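You operate a simulated robot arm through the tools that you are given. There is no shell and no other tool. Be economical: measure what you need, move in short steps, check, and stop when the job is done.

The job below is to be done with a simulated robot arm. You get a single attempt, and the scene is never put back.

## Task
Test the relay in the socket at its printed volts: good to the green tray, bad to the red.
Fine: the trays beside the tester; switch off before it comes out.

It is judged by the outcome, as a careful person would: the job done as asked, and still so three seconds after it is handed in. It fails if anything else is knocked over, pushed out of place, dropped, spilled or broken.

## Robot
A 7-joint arm with a two-finger parallel gripper, fixed in place. Base frame: the origin is at the foot of the arm, x ahead of it, y to its left, z up; the work surface is at about z = 0. Lengths are in m, angles in rad, forces in N, time in s.
With the tool pointing down near the work surface it reaches from about 0.24 to 0.62 m from the base axis. Its first joint turns from -1.152 to 1.152 rad. Payload 2.6 kg.
Tool frame: the origin (TCP) lies between the finger pads and is the grasp point; the fingertips stand 0.03 m ahead of it; z points along the fingers, y is the line along which they close. Largest opening 0.094 m; finger width 0.028, thickness 0.01; the body of the gripper, 0.05 by 0.096 m, starts 0.055 m behind the TCP.
Orientation is that of the tool frame in the base frame, as [roll, pitch, yaw] about the fixed x, y, z axes, in that order (R = Rz(yaw) Ry(pitch) Rx(roll)). With the fingers straight down and closing along the base's y, the tool's x points along the base's -x, its y along +y and its z along -z.

## Interface
- The arm moves only by the tool jog_arm. Its argument "increments" is a list of rows, each a list of 3 entries, a list of its own where there are three numbers: the shift along the tool's x, y, z in units of 250 mm (1.0 is 250 mm), then the turn, a rotation vector about the tool's x, y, z in units of 180 degrees (1.0 is 180 degrees), then the opening, from 0 (shut) to 1 (fully open). In form: [[[dx, dy, dz], [rx, ry, rz], grip], ...]. A call has 1 to 20 rows; each row is the pose to reach, as a shift and turn from the pose commanded when the call began, along the tool's axes at that moment. A call with a number of a shift or a turn outside -1 to 1 is refused whole. A row lasts 0.2 s, in which the tool goes at most 0.05 m and 0.15 rad; a call with a longer step from one row to the next is refused whole, and so is a gripper value outside its range. Where a pose cannot be reached the arm comes as near as it can. A force on the tool above 40 N (or 10 N above the force at the start of the call, whichever is more), or a blocked arm, ends the call early, and 0.2 s more pass. The fingers move at their own pace (about 0.072 m/s each) and stop on an object; they squeeze with about 39 N. The grip force told is the motor's: it shows also when the fingers shut on nothing. Time passes only in rows, and 0.2 s behind the last, so rows that repeat a pose let the fingers close. The reply holds the time, the measured pose of the TCP, the force on the tool along the base axes, the opening and the grip force, in the units named above and with some noise, with the torque about the TCP (base axes, N m) and any sound that the robot's microphone picked up.
- Cameras (640 x 400 px; columns grow to the right, rows downward): "scene" is fixed at [0.0302, 0.4245, 0.5693]; the picture's right is [-0.82, -0.57, 0.00], its down [-0.30, 0.43, -0.85] and it looks along [0.49, -0.70, -0.52] (base axes); focal length 319 px, centre (320, 200). "wrist" rides on the gripper at [0.076, 0.014, -0.103] in the tool frame; the picture's right is [-0.18, 0.98, 0.00], its down [-0.75, -0.14, -0.64] and it looks along [-0.63, -0.12, 0.77] (tool axes); focal length 243 px, centre (320, 200). There is no depth. A picture from a camera that has moved, and an enlarged one, comes with that camera's place and axes in the base frame and with its lens.
- snapshot(camera): a new picture of that camera. The clock stands still meanwhile.
- enlarge(camera, box): a new picture of the part [left, top, right, bottom] of that camera's present view, enlarged. The clock stands still meanwhile.
- hand_in(): hands the job in; it is judged then, once.

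Go step by step. Nothing tells you positions but the pictures and the camera data: compare them with the known pose of the tool, close in by small moves and look again before you grip or let go. The budget is 120 turns and 76 pictures, counting those below and the enlarged ones. Unless the task says otherwise, let go and move clear before handing in, and close with one line.

The tools are called after ">>>" as a command line: name --argument value ..., lists and objects as JSON in quotes. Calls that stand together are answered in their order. jog_arm: Moves the arm, as the interface text tells. Its arguments: {"type":"object","properties":{"increments":{"type":"array"}},"required":["increments"]} The other tools are called the same way: snapshot (camera) takes a picture; enlarge (camera, box) takes an enlarged picture of a part of a camera's view; hand_in () hands the job in.

At the start:

```text
time: 0.0
position: [0.3574, -0.0592, 0.4026]
ee_rot: [-3.141, -0.001, 3.141]
force: [-0.3, 0.0, -1.3]
torque: [-0.02, 0.02, -0.03]
grip_width: 0.0939
finger_force: 0.0
```

scene: 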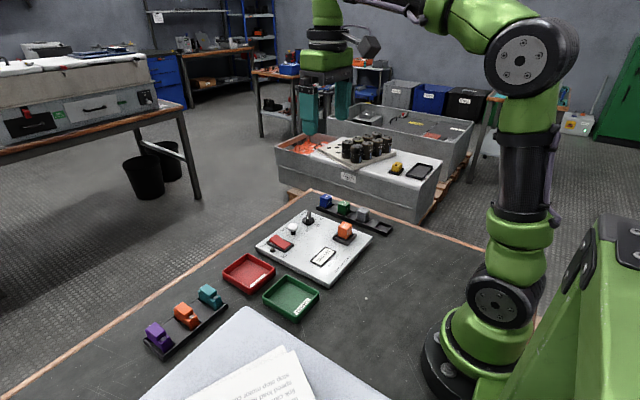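
wrist: 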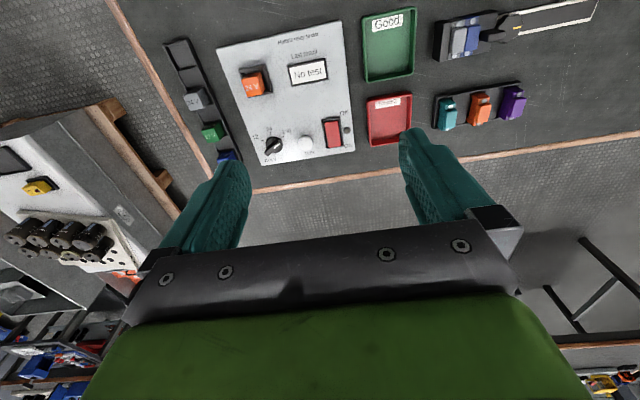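

I see a tester panel with a relay (orange) in its socket, a rotary knob, a white button, a red rocker switch, and green and red trays beside it. I'll take closer looks first.

>>> enlarge --camera "wrist" --box '[200, 10, 430, 170]'

>>> enlarge --camera "scene" --box '[230, 180, 410, 300]'

>>> enlarge --camera "scene" --box '[130, 300, 340, 400]'

```text
2.50 times, centred on (315, 90) of wrist
camera zoom: at [0.2809, -0.0447, 0.5063], right [0.18, 0.98, 0.0], down [0.75, -0.14, 0.64], along [0.63, -0.12, -0.77], focal length 606 px, centre (332, 475)
```

zoom: 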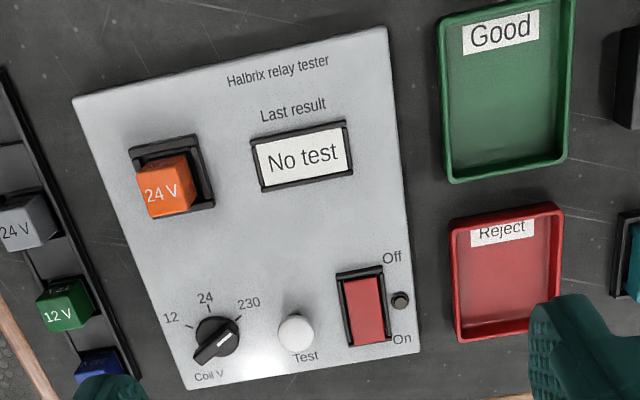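

```text
3.33 times, centred on (320, 240) of scene
camera zoom: at [0.0302, 0.4245, 0.5693], right [-0.82, -0.57, 0.0], down [-0.3, 0.43, -0.85], along [0.49, -0.7, -0.52], focal length 1062 px, centre (320, 67)
```

zoom: 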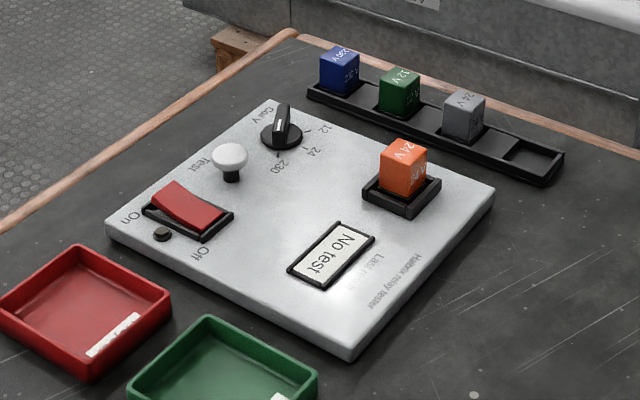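

```text
3.05 times, centred on (235, 350) of scene
camera zoom: at [0.0302, 0.4245, 0.5693], right [-0.82, -0.57, 0.0], down [-0.3, 0.43, -0.85], along [0.49, -0.7, -0.52], focal length 971 px, centre (579, -257)
```

zoom: 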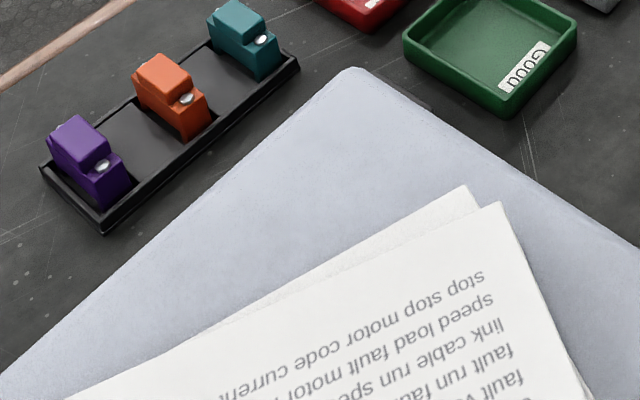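

The switch appears off and the display reads "No test". The relay in the socket is marked 24 V. I'll move above the knob for a closer look at its pointer.

>>> jog_arm --increments '[[[-0.05, -0.08, 0.12], [0, 0, 0], 1], [[-0.1, -0.16, 0.24], [0, 0, 0], 1], [[-0.15, -0.24, 0.36], [0, 0, 0], 1], [[-0.2, -0.32, 0.48], [0, 0, 0], 1], [[-0.25, -0.4, 0.6], [0, 0, 0], 1], [[-0.3, -0.45, 0.7], [0, 0, 0], 1]]'

>>> snapshot --camera "wrist"

```text
time: 1.4
position: [0.4322, -0.1708, 0.2281]
ee_rot: [-3.141, 0.0, 3.141]
force: [-0.6, 0.5, 0.0]
torque: [0.01, 0.01, 0.02]
grip_width: 0.0939
finger_force: 0.1
```

```text
70 pictures are left
camera wrist: at [0.3558, -0.1577, 0.3312], right [0.18, 0.98, 0.0], down [0.75, -0.14, 0.64], along [0.63, -0.12, -0.77], focal length 243 px, centre (320, 200)
```

wrist: 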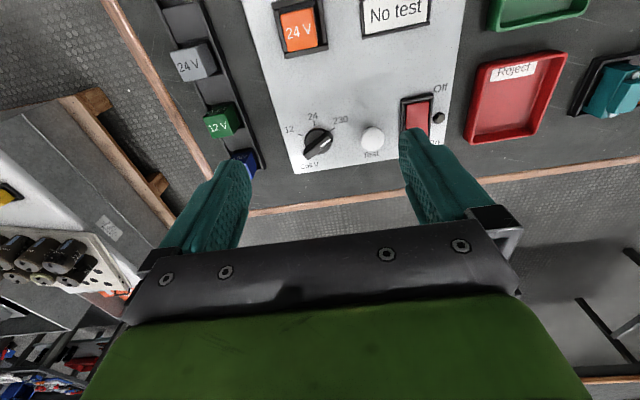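

>>> enlarge --camera "wrist" --box '[260, 90, 420, 190]'

>>> enlarge --camera "scene" --box '[250, 190, 370, 265]'

```text
4.00 times, centred on (340, 140) of wrist
camera zoom: at [0.3558, -0.1577, 0.3312], right [0.18, 0.98, 0.0], down [0.75, -0.14, 0.64], along [0.63, -0.12, -0.77], focal length 970 px, centre (240, 440)
```

zoom: 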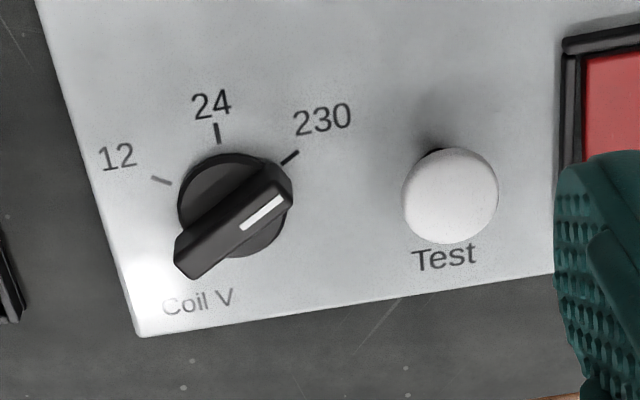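

```text
5.33 times, centred on (310, 228) of scene
camera zoom: at [0.0302, 0.4245, 0.5693], right [-0.82, -0.57, 0.0], down [-0.3, 0.43, -0.85], along [0.49, -0.7, -0.52], focal length 1699 px, centre (373, 53)
```

zoom: 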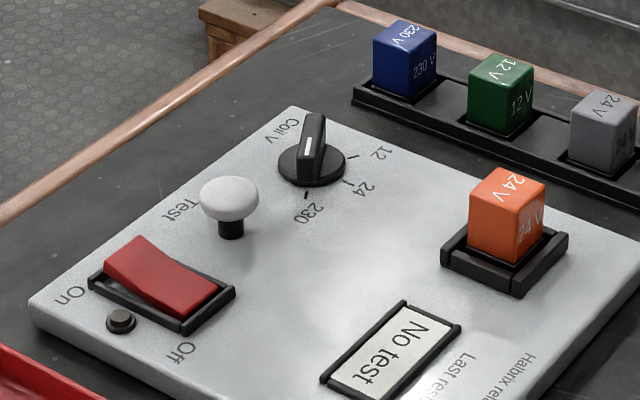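

The pointer stands at 230, with 24 about 60° away from it; the tester is off. I put the knob at about (0.501, -0.188), fin top near z=0.047. I'll go above it with the fingers turned across the fin.

>>> jog_arm --increments '[[[-0.035, -0.009, 0.055], [0, 0, 0.0417], 0.5], [[-0.07, -0.017, 0.11], [0, 0, 0.0833], 0.5], [[-0.105, -0.026, 0.165], [0, 0, 0.125], 0.5], [[-0.14, -0.034, 0.22], [0, 0, 0.1667], 0.5], [[-0.175, -0.043, 0.275], [0, 0, 0.2083], 0.5], [[-0.21, -0.051, 0.33], [0, 0, 0.25], 0.5], [[-0.245, -0.06, 0.385], [0, 0, 0.2917], 0.5], [[-0.276, -0.068, 0.44], [0, 0, 0.3333], 0.5]]'

>>> snapshot --camera "wrist"

>>> enlarge --camera "scene" --box '[250, 160, 410, 260]'

```text
time: 3.2
position: [0.5003, -0.1882, 0.1168]
ee_rot: [3.139, -0.002, 2.093]
force: [0.5, -1.2, -0.3]
torque: [0.0, 0.02, 0.01]
grip_width: 0.047
finger_force: 0.0
```

```text
67 pictures are left
camera wrist: at [0.4745, -0.1155, 0.2204], right [0.94, 0.33, 0.0], down [0.25, -0.72, 0.64], along [0.21, -0.61, -0.77], focal length 243 px, centre (320, 200)
```

wrist: 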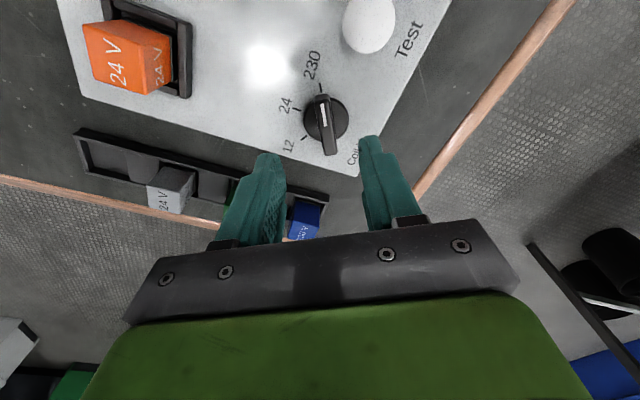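

```text
4.00 times, centred on (330, 210) of scene
camera zoom: at [0.0302, 0.4245, 0.5693], right [-0.82, -0.57, 0.0], down [-0.3, 0.43, -0.85], along [0.49, -0.7, -0.52], focal length 1275 px, centre (280, 160)
```

zoom: 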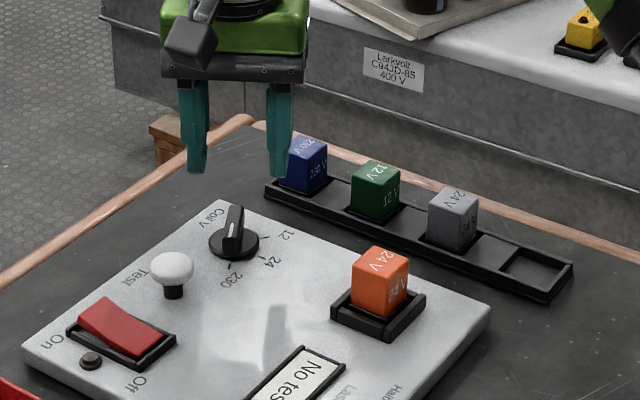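

The fin's tilt matches the tool; it sits some 4–5 mm toward the tool's +y. I'll correct that, descend to just above the fin, and look again.

>>> jog_arm --increments '[[[0, 0.018, 0.05], [0, 0, 0], 0.5], [[0, 0.018, 0.1], [0, 0, 0], 0.5], [[0, 0.018, 0.135], [0, 0, 0], 0.5]]'

>>> enlarge --camera "wrist" --box '[220, 60, 420, 185]'

>>> enlarge --camera "scene" --box '[260, 180, 360, 242]'

```text
time: 4.0
position: [0.5033, -0.1878, 0.0844]
ee_rot: [-3.141, -0.001, 2.096]
force: [0.0, 0.7, 0.3]
torque: [0.0, -0.01, 0.05]
grip_width: 0.0472
finger_force: 0.1
```

```text
3.20 times, centred on (320, 122) of wrist
camera zoom: at [0.4788, -0.1134, 0.1876], right [0.94, 0.33, 0.0], down [0.25, -0.72, 0.64], along [0.21, -0.61, -0.77], focal length 776 px, centre (320, 448)
```

zoom: 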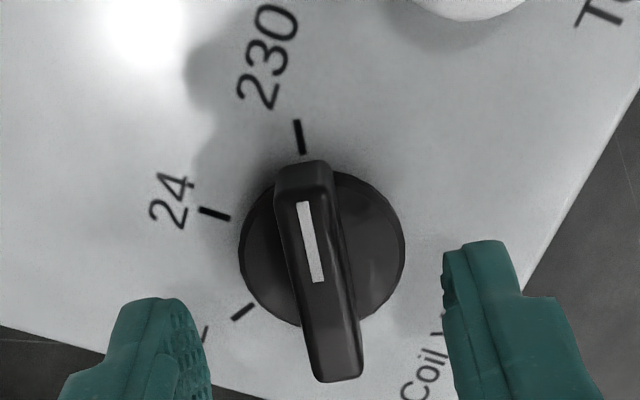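

```text
6.40 times, centred on (310, 211) of scene
camera zoom: at [0.0302, 0.4245, 0.5693], right [-0.82, -0.57, 0.0], down [-0.3, 0.43, -0.85], along [0.49, -0.7, -0.52], focal length 2039 px, centre (384, 130)
```

zoom: 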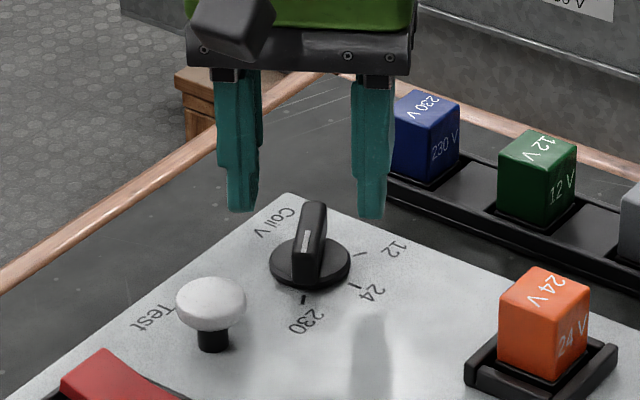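

The fin is laterally centred, with the knob axis about 5 mm toward the tool's +x. I'll shift, lower the tips beside the fin, and close on it.

>>> jog_arm --increments '[[[0.02, 0, 0], [0, 0, 0], 0.5], [[0.02, 0, 0.035], [0, 0, 0], 0.5], [[0.02, 0, 0.066], [0, 0, 0], 0.5], [[0.02, 0, 0.066], [0, 0, 0], 0.5]]'

>>> snapshot --camera "wrist"

```text
time: 5.0
position: [0.5031, -0.1817, 0.0683]
ee_rot: [3.14, 0.001, 2.094]
force: [-0.2, -0.8, -0.4]
torque: [0.0, -0.02, 0.03]
grip_width: 0.047
finger_force: 0.0
```

```text
63 pictures are left
camera wrist: at [0.4772, -0.1083, 0.1712], right [0.94, 0.33, 0.0], down [0.25, -0.72, 0.64], along [0.21, -0.61, -0.77], focal length 243 px, centre (320, 200)
```

wrist: 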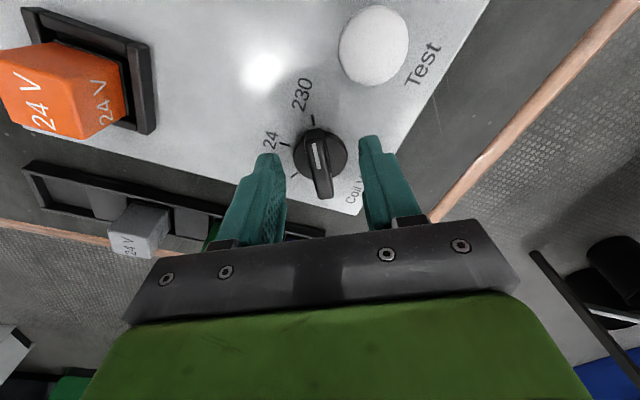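

Fingers straddle the fin evenly with no contact. Closing now.

>>> jog_arm --increments '[[[0, 0, 0], [0, 0, 0], 0.3], [[0, 0, 0], [0, 0, 0], 0.15], [[0, 0, 0], [0, 0, 0], 0.05], [[0, 0, 0], [0, 0, 0], 0.05]]'

>>> enlarge --camera "wrist" --box '[240, 80, 400, 220]'

```text
time: 6.0
position: [0.5018, -0.1811, 0.0674]
ee_rot: [-3.14, 0.0, 2.094]
force: [-10.3, -1.3, 2.8]
torque: [0.02, 0.29, 0.05]
grip_width: 0.0118
finger_force: 44.5
```

```text
2.86 times, centred on (320, 150) of wrist
camera zoom: at [0.4767, -0.109, 0.1711], right [0.94, 0.33, 0.0], down [0.26, -0.72, 0.64], along [0.21, -0.61, -0.77], focal length 693 px, centre (320, 343)
```

zoom: 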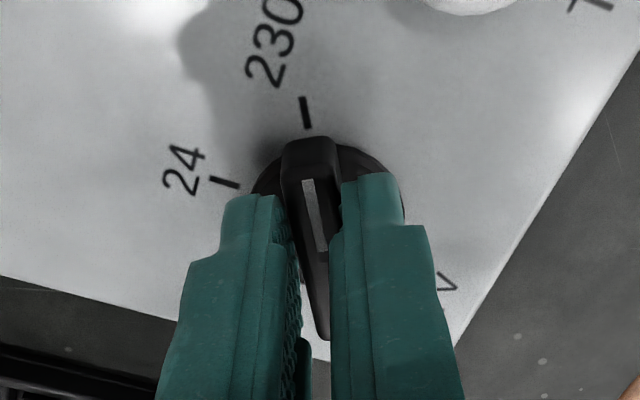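

The fin is gripped (11.8 mm). I'll turn it toward 24 in stages, watching the force.

>>> jog_arm --increments '[[[0, -0.004, 0], [0, 0, -0.03], 0.05], [[0, -0.004, 0], [0, 0, -0.06], 0.05], [[0, -0.004, 0], [0, 0, -0.09], 0.05], [[0, -0.004, 0], [0, 0, -0.12], 0.05]]'

>>> enlarge --camera "wrist" --box '[240, 80, 400, 220]'

```text
time: 7.0
position: [0.5012, -0.183, 0.0677]
ee_rot: [-3.139, -0.002, 2.471]
force: [-29.3, -3.2, 11.8]
torque: [-0.7, 0.06, -0.15]
grip_width: 0.0116
finger_force: 45.6
```

```text
2.86 times, centred on (320, 150) of wrist
camera zoom: at [0.4498, -0.1252, 0.1711], right [0.76, 0.66, 0.0], down [0.51, -0.58, 0.64], along [0.42, -0.49, -0.77], focal length 693 px, centre (320, 343)
```

zoom: 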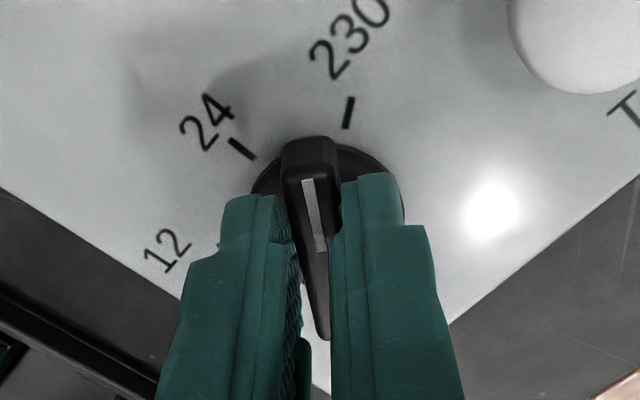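

It turns along with the fingers, about 21° so far, with some side load. I'll relieve that by shifting slightly, then see.

>>> jog_arm --increments '[[[0.009, -0.0075, -0.004], [0, 0, 0], 0.05], [[0.009, -0.0075, -0.004], [0, 0, 0], 0.05]]'

```text
time: 7.6
position: [0.5002, -0.1834, 0.067]
ee_rot: [-3.139, 0.007, 2.476]
force: [14.4, -19.8, -18.4]
torque: [-0.03, 0.22, -0.05]
grip_width: 0.0122
finger_force: 44.4
```

The load is small and reverses, so the knob's axis is close to the TCP. A small trim back, then the next part of the turn.

>>> jog_arm --increments '[[[-0.0056, -0.0006, 0.0035], [0, 0, -0.03], 0.05], [[-0.0056, -0.0006, 0.0035], [0, 0, -0.06], 0.05], [[-0.0056, -0.0006, 0.0035], [0, 0, -0.09], 0.05]]'

```text
time: 8.4
position: [0.4984, -0.1855, 0.0668]
ee_rot: [-3.138, 0.001, 2.753]
force: [8.5, -21.2, -11.7]
torque: [-0.1, 0.82, -0.12]
grip_width: 0.012
finger_force: 45.0
```

Still turning well, about 22° remaining. Trim and continue to 24.

>>> jog_arm --increments '[[[-0.0036, -0.0036, 0.002], [0, 0, -0.03], 0.05], [[-0.0036, -0.0036, 0.002], [0, 0, -0.06], 0.05], [[-0.0036, -0.0036, 0.002], [0, 0, -0.09], 0.05], [[-0.0036, -0.0036, 0.002], [0, 0, -0.123], 0.05]]'

>>> enlarge --camera "wrist" --box '[240, 80, 400, 220]'

```text
time: 9.4
position: [0.498, -0.1871, 0.0678]
ee_rot: [-3.136, -0.003, 3.139]
force: [-19.8, -16.5, 5.2]
torque: [-0.43, -0.56, -0.1]
grip_width: 0.0119
finger_force: 44.8
```

```text
2.86 times, centred on (320, 150) of wrist
camera zoom: at [0.4228, -0.173, 0.1713], right [0.19, 0.98, -0.01], down [0.76, -0.14, 0.64], along [0.63, -0.13, -0.77], focal length 693 px, centre (320, 343)
```

zoom: 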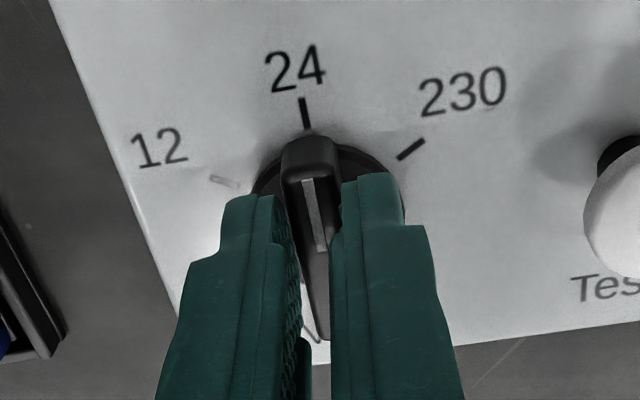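

The pointer lines up with 24. I'll ease the load, open and rise.

>>> jog_arm --increments '[[[0.004, -0.004, 0], [0, 0, 0], 0.05], [[0.004, -0.004, 0], [0, 0, 0], 0.3], [[0.004, -0.004, 0], [0, 0, 0], 0.4], [[0.004, -0.004, -0.1], [0, 0, 0], 0.4], [[0.004, -0.004, -0.25], [0, 0, 0], 0.4], [[0.004, -0.004, -0.4], [0, 0, 0], 0.4]]'

>>> snapshot --camera "wrist"

>>> enlarge --camera "scene" --box '[250, 190, 370, 265]'

```text
time: 10.8
position: [0.4996, -0.1852, 0.1662]
ee_rot: [3.141, 0.002, 3.141]
force: [-0.8, -0.4, 0.2]
torque: [-0.02, -0.04, 0.0]
grip_width: 0.0375
finger_force: 0.1
```

```text
59 pictures are left
camera wrist: at [0.4237, -0.1718, 0.2699], right [0.18, 0.98, 0.0], down [0.75, -0.14, 0.64], along [0.63, -0.12, -0.77], focal length 243 px, centre (320, 200)
```

wrist: 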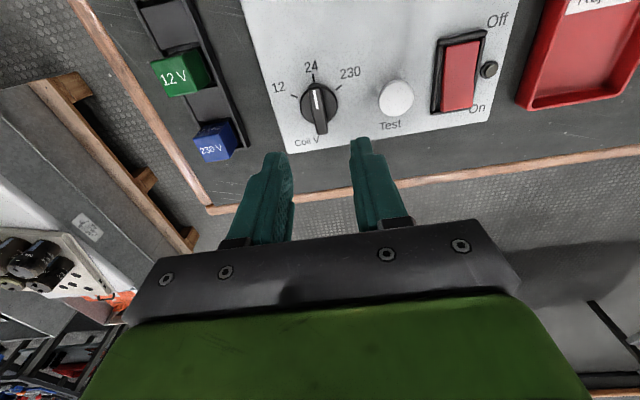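

```text
5.33 times, centred on (310, 228) of scene
camera zoom: at [0.0302, 0.4245, 0.5693], right [-0.82, -0.57, 0.0], down [-0.3, 0.43, -0.85], along [0.49, -0.7, -0.52], focal length 1699 px, centre (373, 53)
```

zoom: 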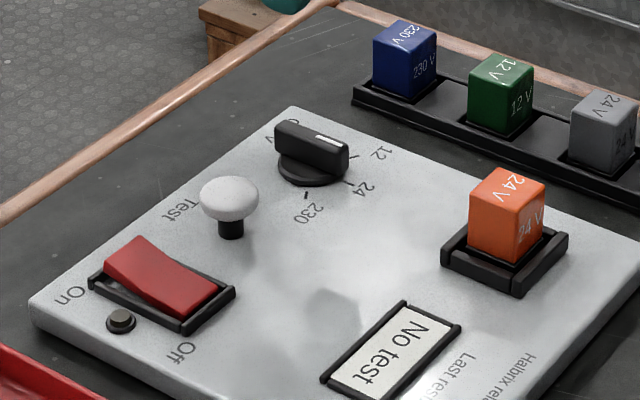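

The knob is on 24 and everything else is undisturbed. Next: close the fingers, tilt slightly so one tip edge leads, and go above the rocker's On end at about (0.515, -0.063).

>>> jog_arm --increments '[[[-0.015, 0.1, 0], [0, -0.03, 0], 0], [[-0.03, 0.2, 0], [0, -0.06, 0], 0], [[-0.045, 0.3, 0.05], [0, -0.09, 0], 0], [[-0.06, 0.4, 0.15], [0, -0.111, 0], 0], [[-0.0736, 0.491, 0.264], [0, -0.111, 0], 0]]'

>>> snapshot --camera "wrist"

>>> enlarge --camera "scene" --box '[230, 170, 370, 258]'

```text
time: 12.0
position: [0.5174, -0.0622, 0.1025]
ee_rot: [-3.14, 0.352, 3.14]
force: [-0.8, -0.4, 0.2]
torque: [0.04, 0.03, 0.0]
grip_width: 0.0
finger_force: 32.7
```

```text
57 pictures are left
camera wrist: at [0.4106, -0.0483, 0.1735], right [0.17, 0.98, 0.06], down [0.49, -0.14, 0.86], along [0.86, -0.12, -0.5], focal length 243 px, centre (320, 200)
```

wrist: 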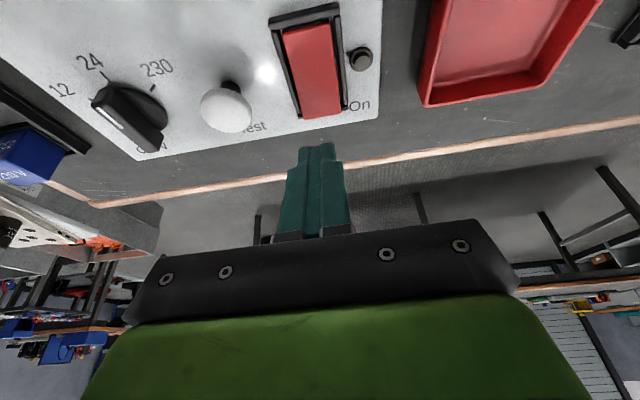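

```text
4.55 times, centred on (300, 214) of scene
camera zoom: at [0.0302, 0.4245, 0.5693], right [-0.82, -0.57, 0.0], down [-0.3, 0.43, -0.85], along [0.49, -0.7, -0.52], focal length 1448 px, centre (411, 136)
```

zoom: 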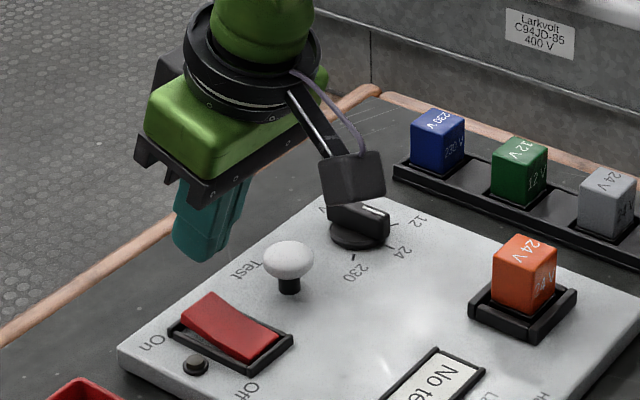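

The tip stands above the rocker's On end. I'll lower it straight down in small rows, watching force and sound.

>>> jog_arm --increments '[[[0.0164, 0.012, 0.0451], [0, 0, 0], 0], [[0.0301, 0.012, 0.0827], [0, 0, 0], 0], [[0.0342, 0.012, 0.094], [0, 0, 0], 0], [[0.0383, 0.012, 0.1053], [0, 0, 0], 0], [[0.0424, 0.012, 0.1166], [0, 0, 0], 0]]'

>>> enlarge --camera "scene" --box '[230, 170, 370, 258]'

```text
time: 13.2
position: [0.5177, -0.0586, 0.0717]
ee_rot: [-3.141, 0.348, 3.141]
force: [0.3, 0.1, 0.0]
torque: [0.01, -0.03, -0.03]
grip_width: 0.0
finger_force: 33.3
```

```text
4.55 times, centred on (300, 214) of scene
camera zoom: at [0.0302, 0.4245, 0.5693], right [-0.82, -0.57, 0.0], down [-0.3, 0.43, -0.85], along [0.49, -0.7, -0.52], focal length 1448 px, centre (411, 136)
```

zoom: 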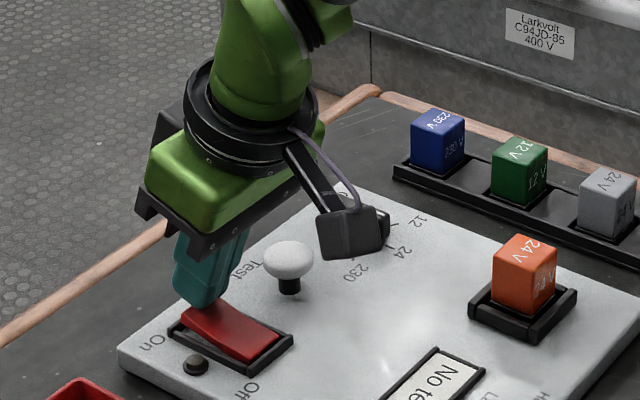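

No contact yet, and the picture shows the tip at the very end of the rocker. I'll lift, shift 8 mm toward its middle, and come down again.

>>> jog_arm --increments '[[[-0.0164, 0, -0.0451], [0, 0, 0], 0], [[0.0137, 0, -0.0561], [0, 0, 0], 0], [[0.0219, 0, -0.0335], [0, 0, 0], 0], [[0.03, 0, -0.011], [0, 0, 0], 0], [[0.0328, 0, -0.0034], [0, 0, 0], 0]]'

>>> enlarge --camera "scene" --box '[250, 200, 330, 250]'

```text
time: 14.4
position: [0.5094, -0.059, 0.068]
ee_rot: [-3.14, 0.349, -3.141]
force: [-0.4, 0.4, 0.1]
torque: [0.0, 0.0, -0.03]
grip_width: 0.0002
finger_force: 33.4
```

```text
8.00 times, centred on (290, 225) of scene
camera zoom: at [0.0302, 0.4245, 0.5693], right [-0.82, -0.57, 0.0], down [-0.3, 0.43, -0.85], along [0.49, -0.7, -0.52], focal length 2549 px, centre (560, 0)
```

zoom: 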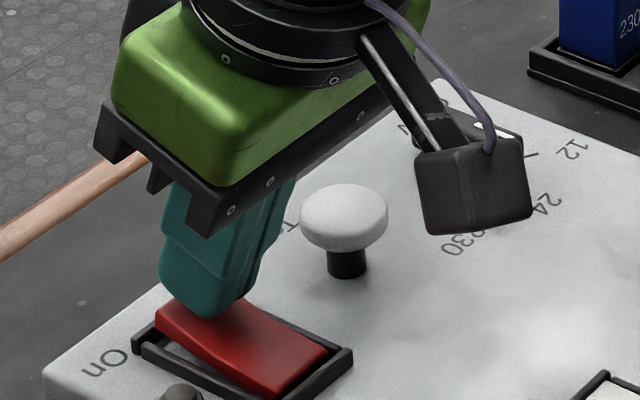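

The tip is just over the raised end. Pressing down further in 2 mm rows.

>>> jog_arm --increments '[[[0.0027, 0, 0.0075], [0, 0, 0], 0], [[0.0055, 0, 0.015], [0, 0, 0], 0], [[0.0082, 0, 0.0226], [0, 0, 0], 0], [[0.0109, 0, 0.0301], [0, 0, 0], 0]]'

>>> enlarge --camera "scene" --box '[250, 200, 330, 250]'

```text
time: 15.4
position: [0.5123, -0.0594, 0.0645]
ee_rot: [-3.139, 0.358, -3.141]
force: [-7.5, 1.3, 36.1]
torque: [0.07, 0.29, 0.02]
grip_width: 0.0002
finger_force: 33.3
heard: click
```

```text
8.00 times, centred on (290, 225) of scene
camera zoom: at [0.03, 0.4245, 0.5693], right [-0.82, -0.57, 0.0], down [-0.3, 0.43, -0.85], along [0.49, -0.7, -0.52], focal length 2549 px, centre (560, 0)
```

zoom: 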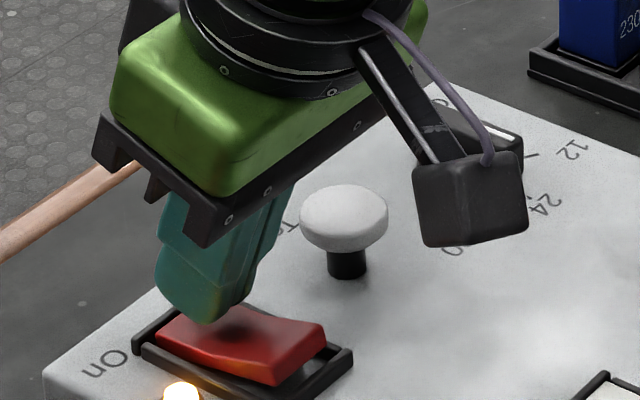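

Click heard and the lamp is lit: the tester is on. Now lift, straighten and go above the white Test button at about (0.503, -0.120).

>>> jog_arm --increments '[[[-0.03, 0, -0.08], [0, 0, 0], 0], [[-0.0547, 0, -0.16], [0, 0, 0], 0], [[-0.05, -0.08, -0.18], [0, 0.037, 0], 0], [[-0.048, -0.16, -0.19], [0, 0.074, 0], 0], [[-0.046, -0.244, -0.196], [0, 0.111, 0], 0], [[-0.046, -0.244, -0.196], [0, 0.111, 0], 0]]'

>>> snapshot --camera "wrist"

>>> enlarge --camera "scene" --box '[230, 170, 390, 270]'

```text
time: 16.8
position: [0.5029, -0.1221, 0.1101]
ee_rot: [3.141, -0.001, -3.141]
force: [0.4, -0.7, 0.1]
torque: [-0.02, -0.02, 0.01]
grip_width: 0.0
finger_force: 32.9
```

```text
52 pictures are left
camera wrist: at [0.4274, -0.1076, 0.2141], right [0.18, 0.98, 0.0], down [0.75, -0.14, 0.64], along [0.63, -0.12, -0.77], focal length 243 px, centre (320, 200)
```

wrist: 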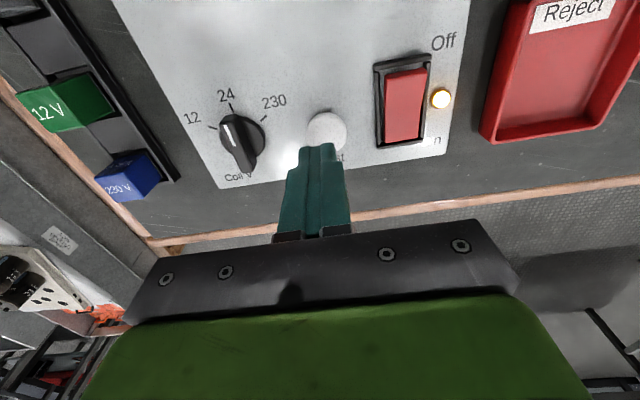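

```text
4.00 times, centred on (310, 220) of scene
camera zoom: at [0.0303, 0.4245, 0.5693], right [-0.82, -0.57, 0.0], down [-0.3, 0.43, -0.85], along [0.49, -0.7, -0.52], focal length 1275 px, centre (360, 120)
```

zoom: 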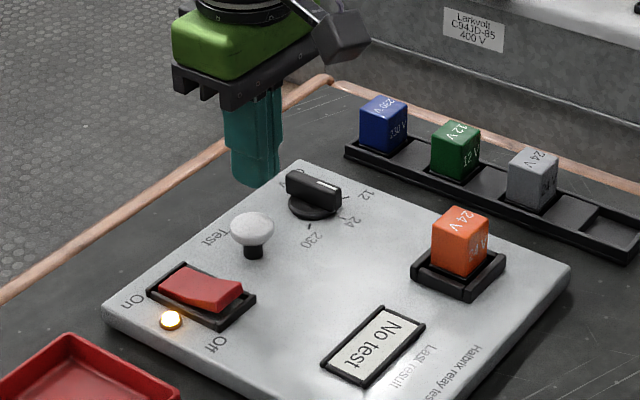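

The Test button sits about 6 mm nearer the base and 5 mm to +y of the tip. I'll shift and press gently in small rows.

>>> jog_arm --increments '[[[0.024, 0.022, 0.03], [0, 0, 0], 0], [[0.024, 0.022, 0.09], [0, 0, 0], 0], [[0.024, 0.022, 0.1], [0, 0, 0], 0], [[0.024, 0.022, 0.11], [0, 0, 0], 0], [[0.024, 0.022, 0.12], [0, 0, 0], 0]]'

>>> enlarge --camera "scene" --box '[230, 170, 390, 270]'

```text
time: 18.0
position: [0.4974, -0.1146, 0.0785]
ee_rot: [3.141, -0.001, -3.141]
force: [0.3, -0.8, -0.6]
torque: [-0.02, 0.02, 0.0]
grip_width: 0.0
finger_force: 32.8
```

```text
4.00 times, centred on (310, 220) of scene
camera zoom: at [0.0302, 0.4245, 0.5693], right [-0.82, -0.57, 0.0], down [-0.3, 0.43, -0.85], along [0.49, -0.7, -0.52], focal length 1275 px, centre (360, 120)
```

zoom: 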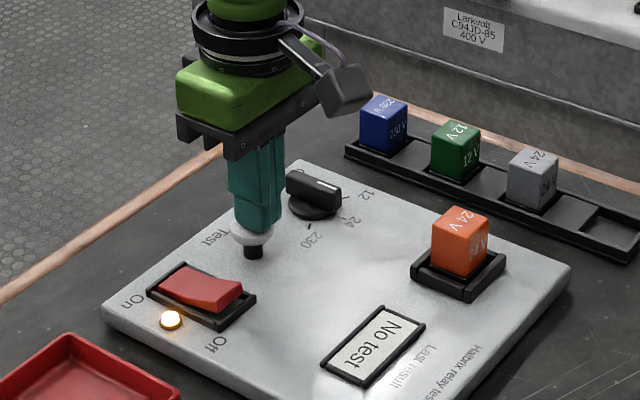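

Centred over the button and nearly touching; pressing on.

>>> jog_arm --increments '[[[0, 0, 0.008], [0, 0, 0], 0], [[0, 0, 0.016], [0, 0, 0], 0], [[0, 0, 0.024], [0, 0, 0], 0], [[0, 0, 0.032], [0, 0, 0], 0]]'

>>> enlarge --camera "scene" --box '[230, 170, 390, 270]'

```text
time: 19.0
position: [0.4973, -0.1152, 0.0732]
ee_rot: [-3.14, 0.0, -3.141]
force: [0.0, -0.6, 2.0]
torque: [-0.03, 0.02, 0.02]
grip_width: 0.0
finger_force: 33.2
```

```text
4.00 times, centred on (310, 220) of scene
camera zoom: at [0.0302, 0.4245, 0.5693], right [-0.82, -0.57, 0.0], down [-0.3, 0.43, -0.85], along [0.49, -0.7, -0.52], focal length 1275 px, centre (360, 120)
```

zoom: 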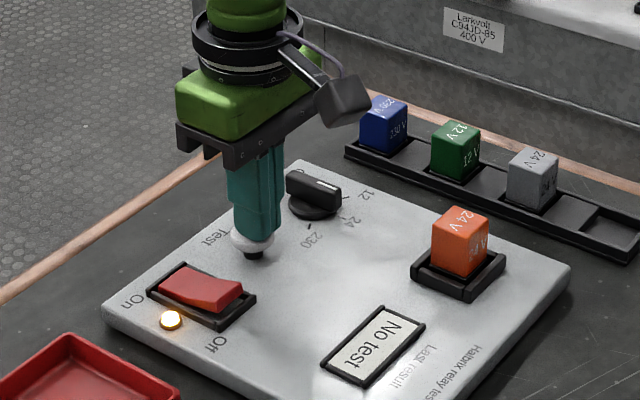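

The button is going down on its spring. A little more.

>>> jog_arm --increments '[[[0, 0, 0.008], [0, 0, 0], 0], [[0, 0, 0.016], [0, 0, 0], 0], [[0, 0, 0.024], [0, 0, 0], 0], [[0, 0, 0.024], [0, 0, 0], 0]]'

>>> enlarge --camera "scene" --box '[230, 170, 390, 270]'

```text
time: 20.0
position: [0.497, -0.114, 0.0663]
ee_rot: [-3.141, 0.0, 3.141]
force: [2.5, -1.4, 3.8]
torque: [-0.04, -0.08, -0.01]
grip_width: 0.0
finger_force: 32.9
heard: click
```

```text
4.00 times, centred on (310, 220) of scene
camera zoom: at [0.0302, 0.4245, 0.5693], right [-0.82, -0.57, 0.0], down [-0.3, 0.43, -0.85], along [0.49, -0.7, -0.52], focal length 1275 px, centre (360, 120)
```

zoom: 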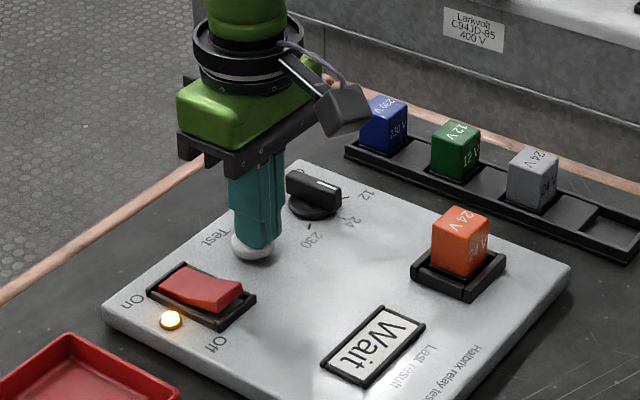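

The display reads "Wait". I'll hold briefly and check it.

>>> jog_arm --increments '[[[0, 0, 0], [0, 0, 0], 0], [[0, 0, 0], [0, 0, 0], 0], [[0, 0, 0], [0, 0, 0], 0], [[0, 0, 0], [0, 0, 0], 0], [[0, 0, 0], [0, 0, 0], 0], [[0, 0, 0], [0, 0, 0], 0]]'

>>> enlarge --camera "scene" --box '[230, 170, 390, 270]'

```text
time: 21.4
position: [0.4967, -0.1144, 0.0658]
ee_rot: [-3.141, 0.001, -3.14]
force: [-0.3, 2.2, 2.7]
torque: [0.04, -0.01, 0.02]
grip_width: 0.0001
finger_force: 32.7
```

```text
4.00 times, centred on (310, 220) of scene
camera zoom: at [0.0302, 0.4245, 0.5693], right [-0.82, -0.57, 0.0], down [-0.3, 0.43, -0.85], along [0.49, -0.7, -0.52], focal length 1275 px, centre (360, 120)
```

zoom: 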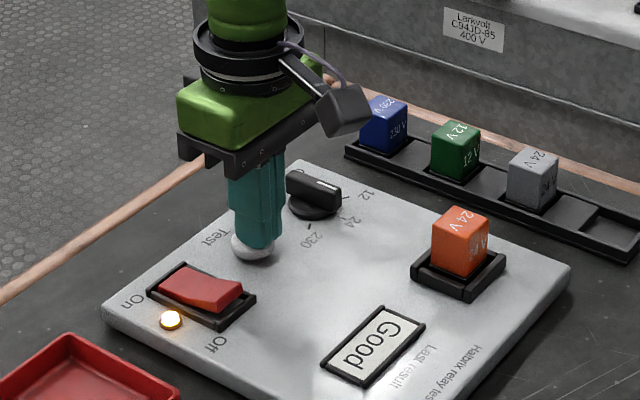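

Result: "Good", so the relay goes to the green tray. Now release the button, and move to above the rocker's Off end with the opposite tilt.

>>> jog_arm --increments '[[[0, 0, -0.1], [0, 0, 0], 0], [[0, 0, -0.2], [0, 0, 0], 0], [[0.03, 0.08, -0.2], [0, 0.037, 0], 0], [[0.06, 0.16, -0.16], [0, 0.074, 0], 0], [[0.08, 0.222, -0.098], [0, 0.111, 0], 0], [[0.08, 0.222, -0.098], [0, 0.111, 0], 0]]'

>>> enlarge --camera "scene" --box '[240, 200, 352, 270]'

>>> snapshot --camera "wrist"

```text
time: 22.8
position: [0.4764, -0.0598, 0.0908]
ee_rot: [3.141, -0.35, -3.141]
force: [-0.4, -0.1, 0.7]
torque: [-0.02, -0.01, 0.01]
grip_width: 0.0001
finger_force: 33.5
```

```text
5.71 times, centred on (296, 235) of scene
camera zoom: at [0.0302, 0.4245, 0.5693], right [-0.82, -0.57, 0.0], down [-0.3, 0.43, -0.85], along [0.49, -0.7, -0.52], focal length 1821 px, centre (457, 0)
```

zoom: 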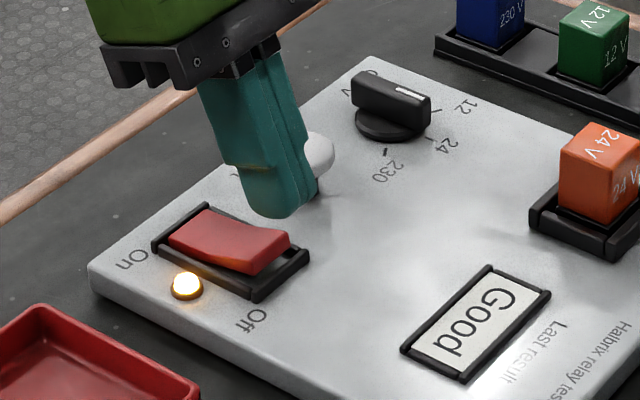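

```text
45 pictures are left
camera wrist: at [0.4406, -0.0464, 0.2136], right [0.17, 0.98, -0.06], down [0.93, -0.14, 0.35], along [0.33, -0.12, -0.94], focal length 243 px, centre (320, 200)
```

wrist: 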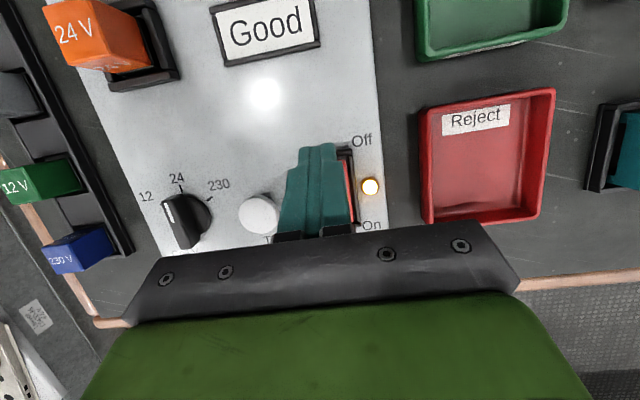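

Tip is just above the Off end. Pressing down until the click.

>>> jog_arm --increments '[[[-0.0205, 0.008, 0.0564], [0, 0, 0], 0], [[-0.026, 0.008, 0.0715], [0, 0, 0], 0], [[-0.0315, 0.008, 0.0866], [0, 0, 0], 0], [[-0.0342, 0.008, 0.0941], [0, 0, 0], 0], [[-0.0369, 0.008, 0.1016], [0, 0, 0], 0], [[-0.0396, 0.008, 0.1091], [0, 0, 0], 0]]'

>>> enlarge --camera "scene" --box '[240, 200, 352, 270]'

```text
time: 24.2
position: [0.4771, -0.0581, 0.0609]
ee_rot: [3.141, -0.349, 3.14]
force: [-1.3, -0.1, 0.6]
torque: [-0.01, 0.01, 0.01]
grip_width: 0.0001
finger_force: 33.0
heard: click
```

```text
5.71 times, centred on (296, 235) of scene
camera zoom: at [0.0302, 0.4245, 0.5693], right [-0.82, -0.57, 0.0], down [-0.3, 0.43, -0.85], along [0.49, -0.7, -0.52], focal length 1821 px, centre (457, 0)
```

zoom: 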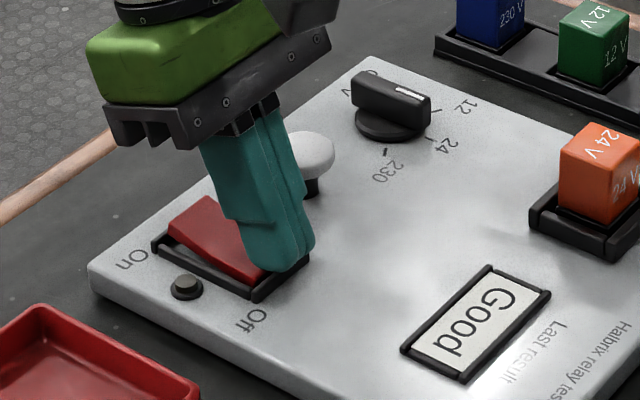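

Switched off, lamp dark. Lift, straighten, then go over the relay at about (0.374, -0.181).

>>> jog_arm --increments '[[[0.055, 0, -0.15], [0, 0, 0], 0], [[0.109, 0, -0.301], [0, 0, 0], 0], [[0.13, 0, -0.36], [0, -0.037, 0], 0.3], [[0.13, 0, -0.36], [0, -0.074, 0], 0.6], [[0.13, 0, -0.36], [0, -0.111, 0], 0.65], [[0.13, 0, -0.36], [0, -0.111, 0], 0.65]]'

```text
time: 25.6
position: [0.4778, -0.0567, 0.158]
ee_rot: [3.141, 0.003, -3.141]
force: [1.2, -0.2, 0.9]
torque: [0.02, -0.04, -0.02]
grip_width: 0.0608
finger_force: 0.1
```

Now travel level to above the relay.

>>> jog_arm --increments '[[[0.1, -0.12, 0], [0, 0, 0], 0.65], [[0.2, -0.24, 0], [0, 0, 0], 0.65], [[0.3, -0.36, 0], [0, 0, 0], 0.65], [[0.4, -0.48, 0], [0, 0, 0], 0.65], [[0.415, -0.497, 0.03], [0, 0, 0], 0.65], [[0.415, -0.497, 0.03], [0, 0, 0], 0.65]]'

>>> snapshot --camera "wrist"

>>> enlarge --camera "scene" --box '[280, 165, 410, 246]'

```text
time: 27.0
position: [0.3718, -0.1815, 0.1501]
ee_rot: [3.14, 0.001, -3.141]
force: [-0.7, -0.8, 0.1]
torque: [0.0, 0.03, -0.01]
grip_width: 0.0611
finger_force: 0.0
```

```text
43 pictures are left
camera wrist: at [0.2972, -0.1676, 0.2531], right [0.18, 0.98, 0.0], down [0.75, -0.14, 0.64], along [0.63, -0.12, -0.77], focal length 243 px, centre (320, 200)
```

wrist: 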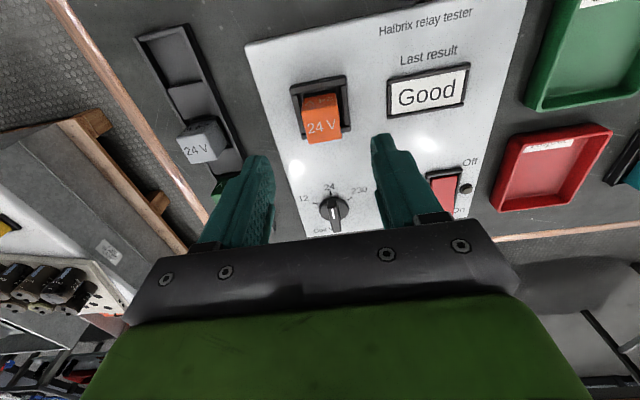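

```text
4.92 times, centred on (345, 206) of scene
camera zoom: at [0.0302, 0.4245, 0.5693], right [-0.82, -0.57, 0.0], down [-0.3, 0.43, -0.85], along [0.49, -0.7, -0.52], focal length 1569 px, centre (197, 173)
```

zoom: 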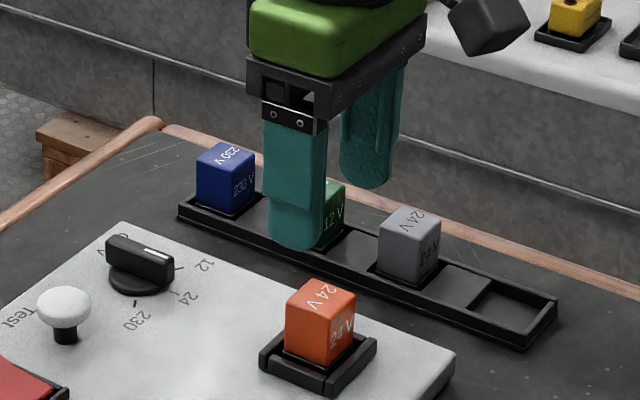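

>>> enlarge --camera "wrist" --box '[260, 60, 420, 180]'

```text
3.33 times, centred on (340, 120) of wrist
camera zoom: at [0.2972, -0.1676, 0.2531], right [0.18, 0.98, 0.0], down [0.75, -0.14, 0.64], along [0.63, -0.12, -0.77], focal length 809 px, centre (253, 467)
```

zoom: 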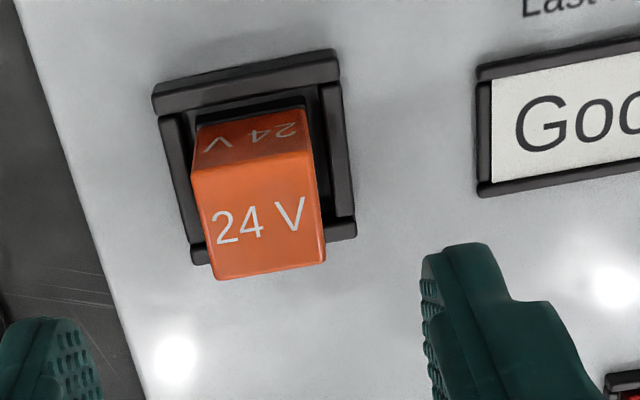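

The relay's top centre measures (0.373, -0.181), right under the TCP, about 27 mm wide. Descending with tips kept above the socket rim.

>>> jog_arm --increments '[[[-0.002, 0.003, 0.1], [0, 0, 0], 0.65], [[-0.002, 0.003, 0.2], [0, 0, 0], 0.65], [[-0.002, 0.003, 0.27], [0, 0, 0], 0.65], [[-0.002, 0.003, 0.306], [0, 0, 0], 0.65], [[-0.002, 0.003, 0.306], [0, 0, 0], 0.65]]'

>>> enlarge --camera "wrist" --box '[200, 60, 440, 240]'

>>> enlarge --camera "scene" --box '[280, 165, 410, 246]'

```text
time: 28.2
position: [0.374, -0.18, 0.0724]
ee_rot: [3.141, 0.0, 3.141]
force: [0.2, 0.7, 0.1]
torque: [-0.02, -0.02, -0.01]
grip_width: 0.061
finger_force: 0.0
```

```text
2.22 times, centred on (320, 150) of wrist
camera zoom: at [0.2984, -0.1667, 0.1755], right [0.18, 0.98, 0.0], down [0.75, -0.14, 0.64], along [0.63, -0.12, -0.77], focal length 539 px, centre (320, 311)
```

zoom: 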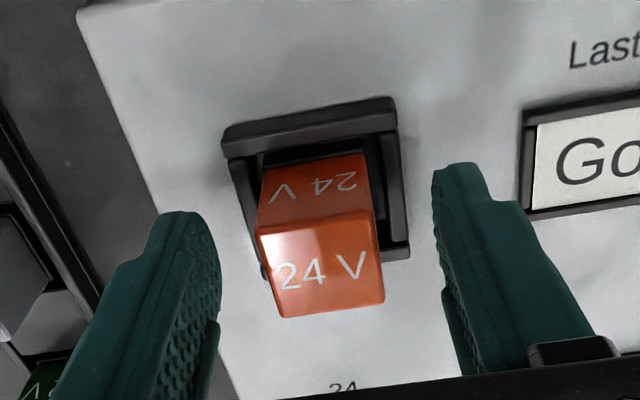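

```text
4.92 times, centred on (345, 206) of scene
camera zoom: at [0.0302, 0.4245, 0.5693], right [-0.82, -0.57, 0.0], down [-0.3, 0.43, -0.85], along [0.49, -0.7, -0.52], focal length 1569 px, centre (197, 173)
```

zoom: 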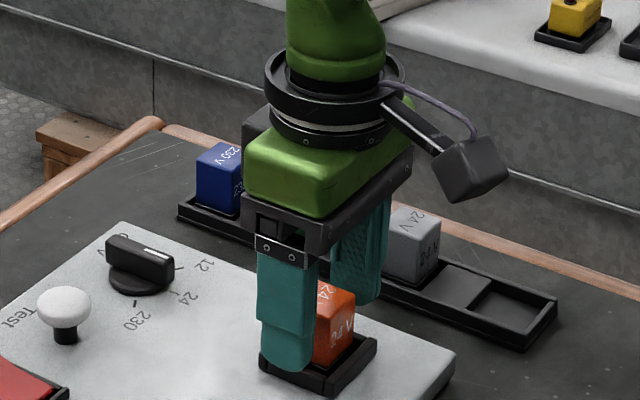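

Well centred. Closing on the relay.

>>> jog_arm --increments '[[[0, 0, 0], [0, 0, 0], 0.4], [[0, 0, 0], [0, 0, 0], 0.25], [[0, 0, 0], [0, 0, 0], 0.15], [[0, 0, 0], [0, 0, 0], 0.15], [[0, 0, 0], [0, 0, 0], 0.15]]'

```text
time: 29.4
position: [0.3728, -0.1804, 0.0727]
ee_rot: [-3.141, 0.0, -3.141]
force: [0.5, -0.6, -0.5]
torque: [0.04, 0.03, -0.04]
grip_width: 0.029
finger_force: 39.3
```

Gripped at 29 mm. Pulling straight up slowly.

>>> jog_arm --increments '[[[0, 0, -0.012], [0, 0, 0], 0.1], [[0, 0, -0.024], [0, 0, 0], 0.1], [[0, 0, -0.04], [0, 0, 0], 0.1], [[0, 0, -0.07], [0, 0, 0], 0.1], [[0, 0, -0.11], [0, 0, 0], 0.1], [[0, 0, -0.16], [0, 0, 0], 0.1]]'

>>> snapshot --camera "scene"

```text
time: 30.8
position: [0.3739, -0.1809, 0.1143]
ee_rot: [3.141, -0.001, 3.141]
force: [-0.1, -1.0, -1.0]
torque: [0.02, 0.02, -0.02]
grip_width: 0.0289
finger_force: 39.6
```

```text
38 pictures are left
```

scene: 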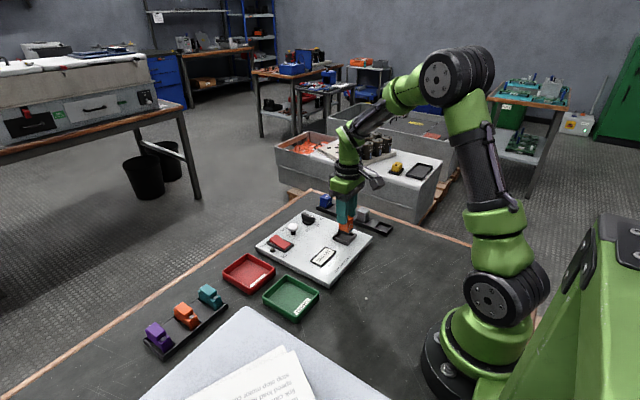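

The relay is out. Raise higher and carry it to above the green tray at about (0.371, 0.058).

>>> jog_arm --increments '[[[0, 0, -0.15], [0, 0, 0], 0.1], [[0, 0.05, -0.24], [0, 0, 0], 0.1], [[0, 0.2, -0.24], [0, 0, 0], 0.1], [[0, 0.36, -0.24], [0, 0, 0], 0.1], [[0.004, 0.52, -0.24], [0, 0, 0], 0.1], [[0.008, 0.68, -0.24], [0, 0, 0], 0.1], [[0.01, 0.82, -0.24], [0, 0, 0], 0.1], [[0.012, 0.955, -0.24], [0, 0, 0], 0.1], [[0.012, 0.955, -0.24], [0, 0, 0], 0.1]]'

>>> snapshot --camera "wrist"

>>> enlarge --camera "scene" --box '[200, 180, 400, 330]'

```text
time: 32.8
position: [0.3708, 0.0579, 0.1762]
ee_rot: [-3.141, -0.001, 3.141]
force: [0.5, -0.1, -1.0]
torque: [-0.01, 0.02, 0.01]
grip_width: 0.0291
finger_force: 39.4
```

```text
37 pictures are left
camera wrist: at [0.2955, 0.0721, 0.2787], right [0.18, 0.98, 0.0], down [0.75, -0.14, 0.64], along [0.63, -0.12, -0.77], focal length 243 px, centre (320, 200)
```

wrist: 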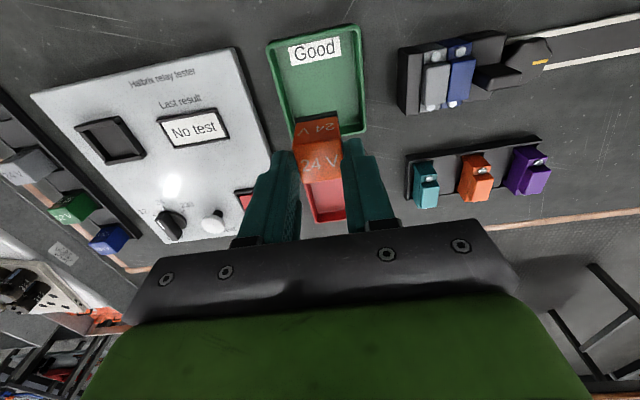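

```text
2.67 times, centred on (300, 255) of scene
camera zoom: at [0.0302, 0.4245, 0.5693], right [-0.82, -0.57, 0.0], down [-0.3, 0.43, -0.85], along [0.49, -0.7, -0.52], focal length 850 px, centre (373, 53)
```

zoom: 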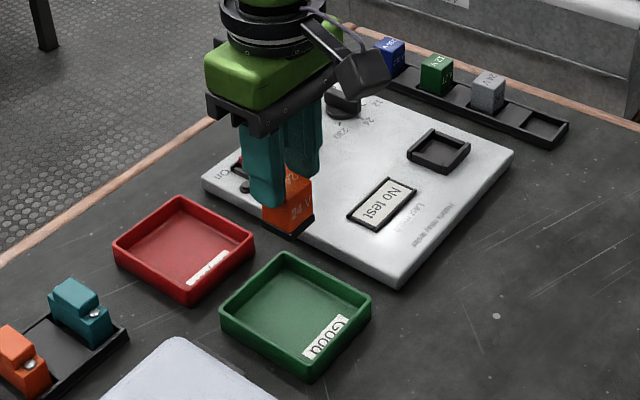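

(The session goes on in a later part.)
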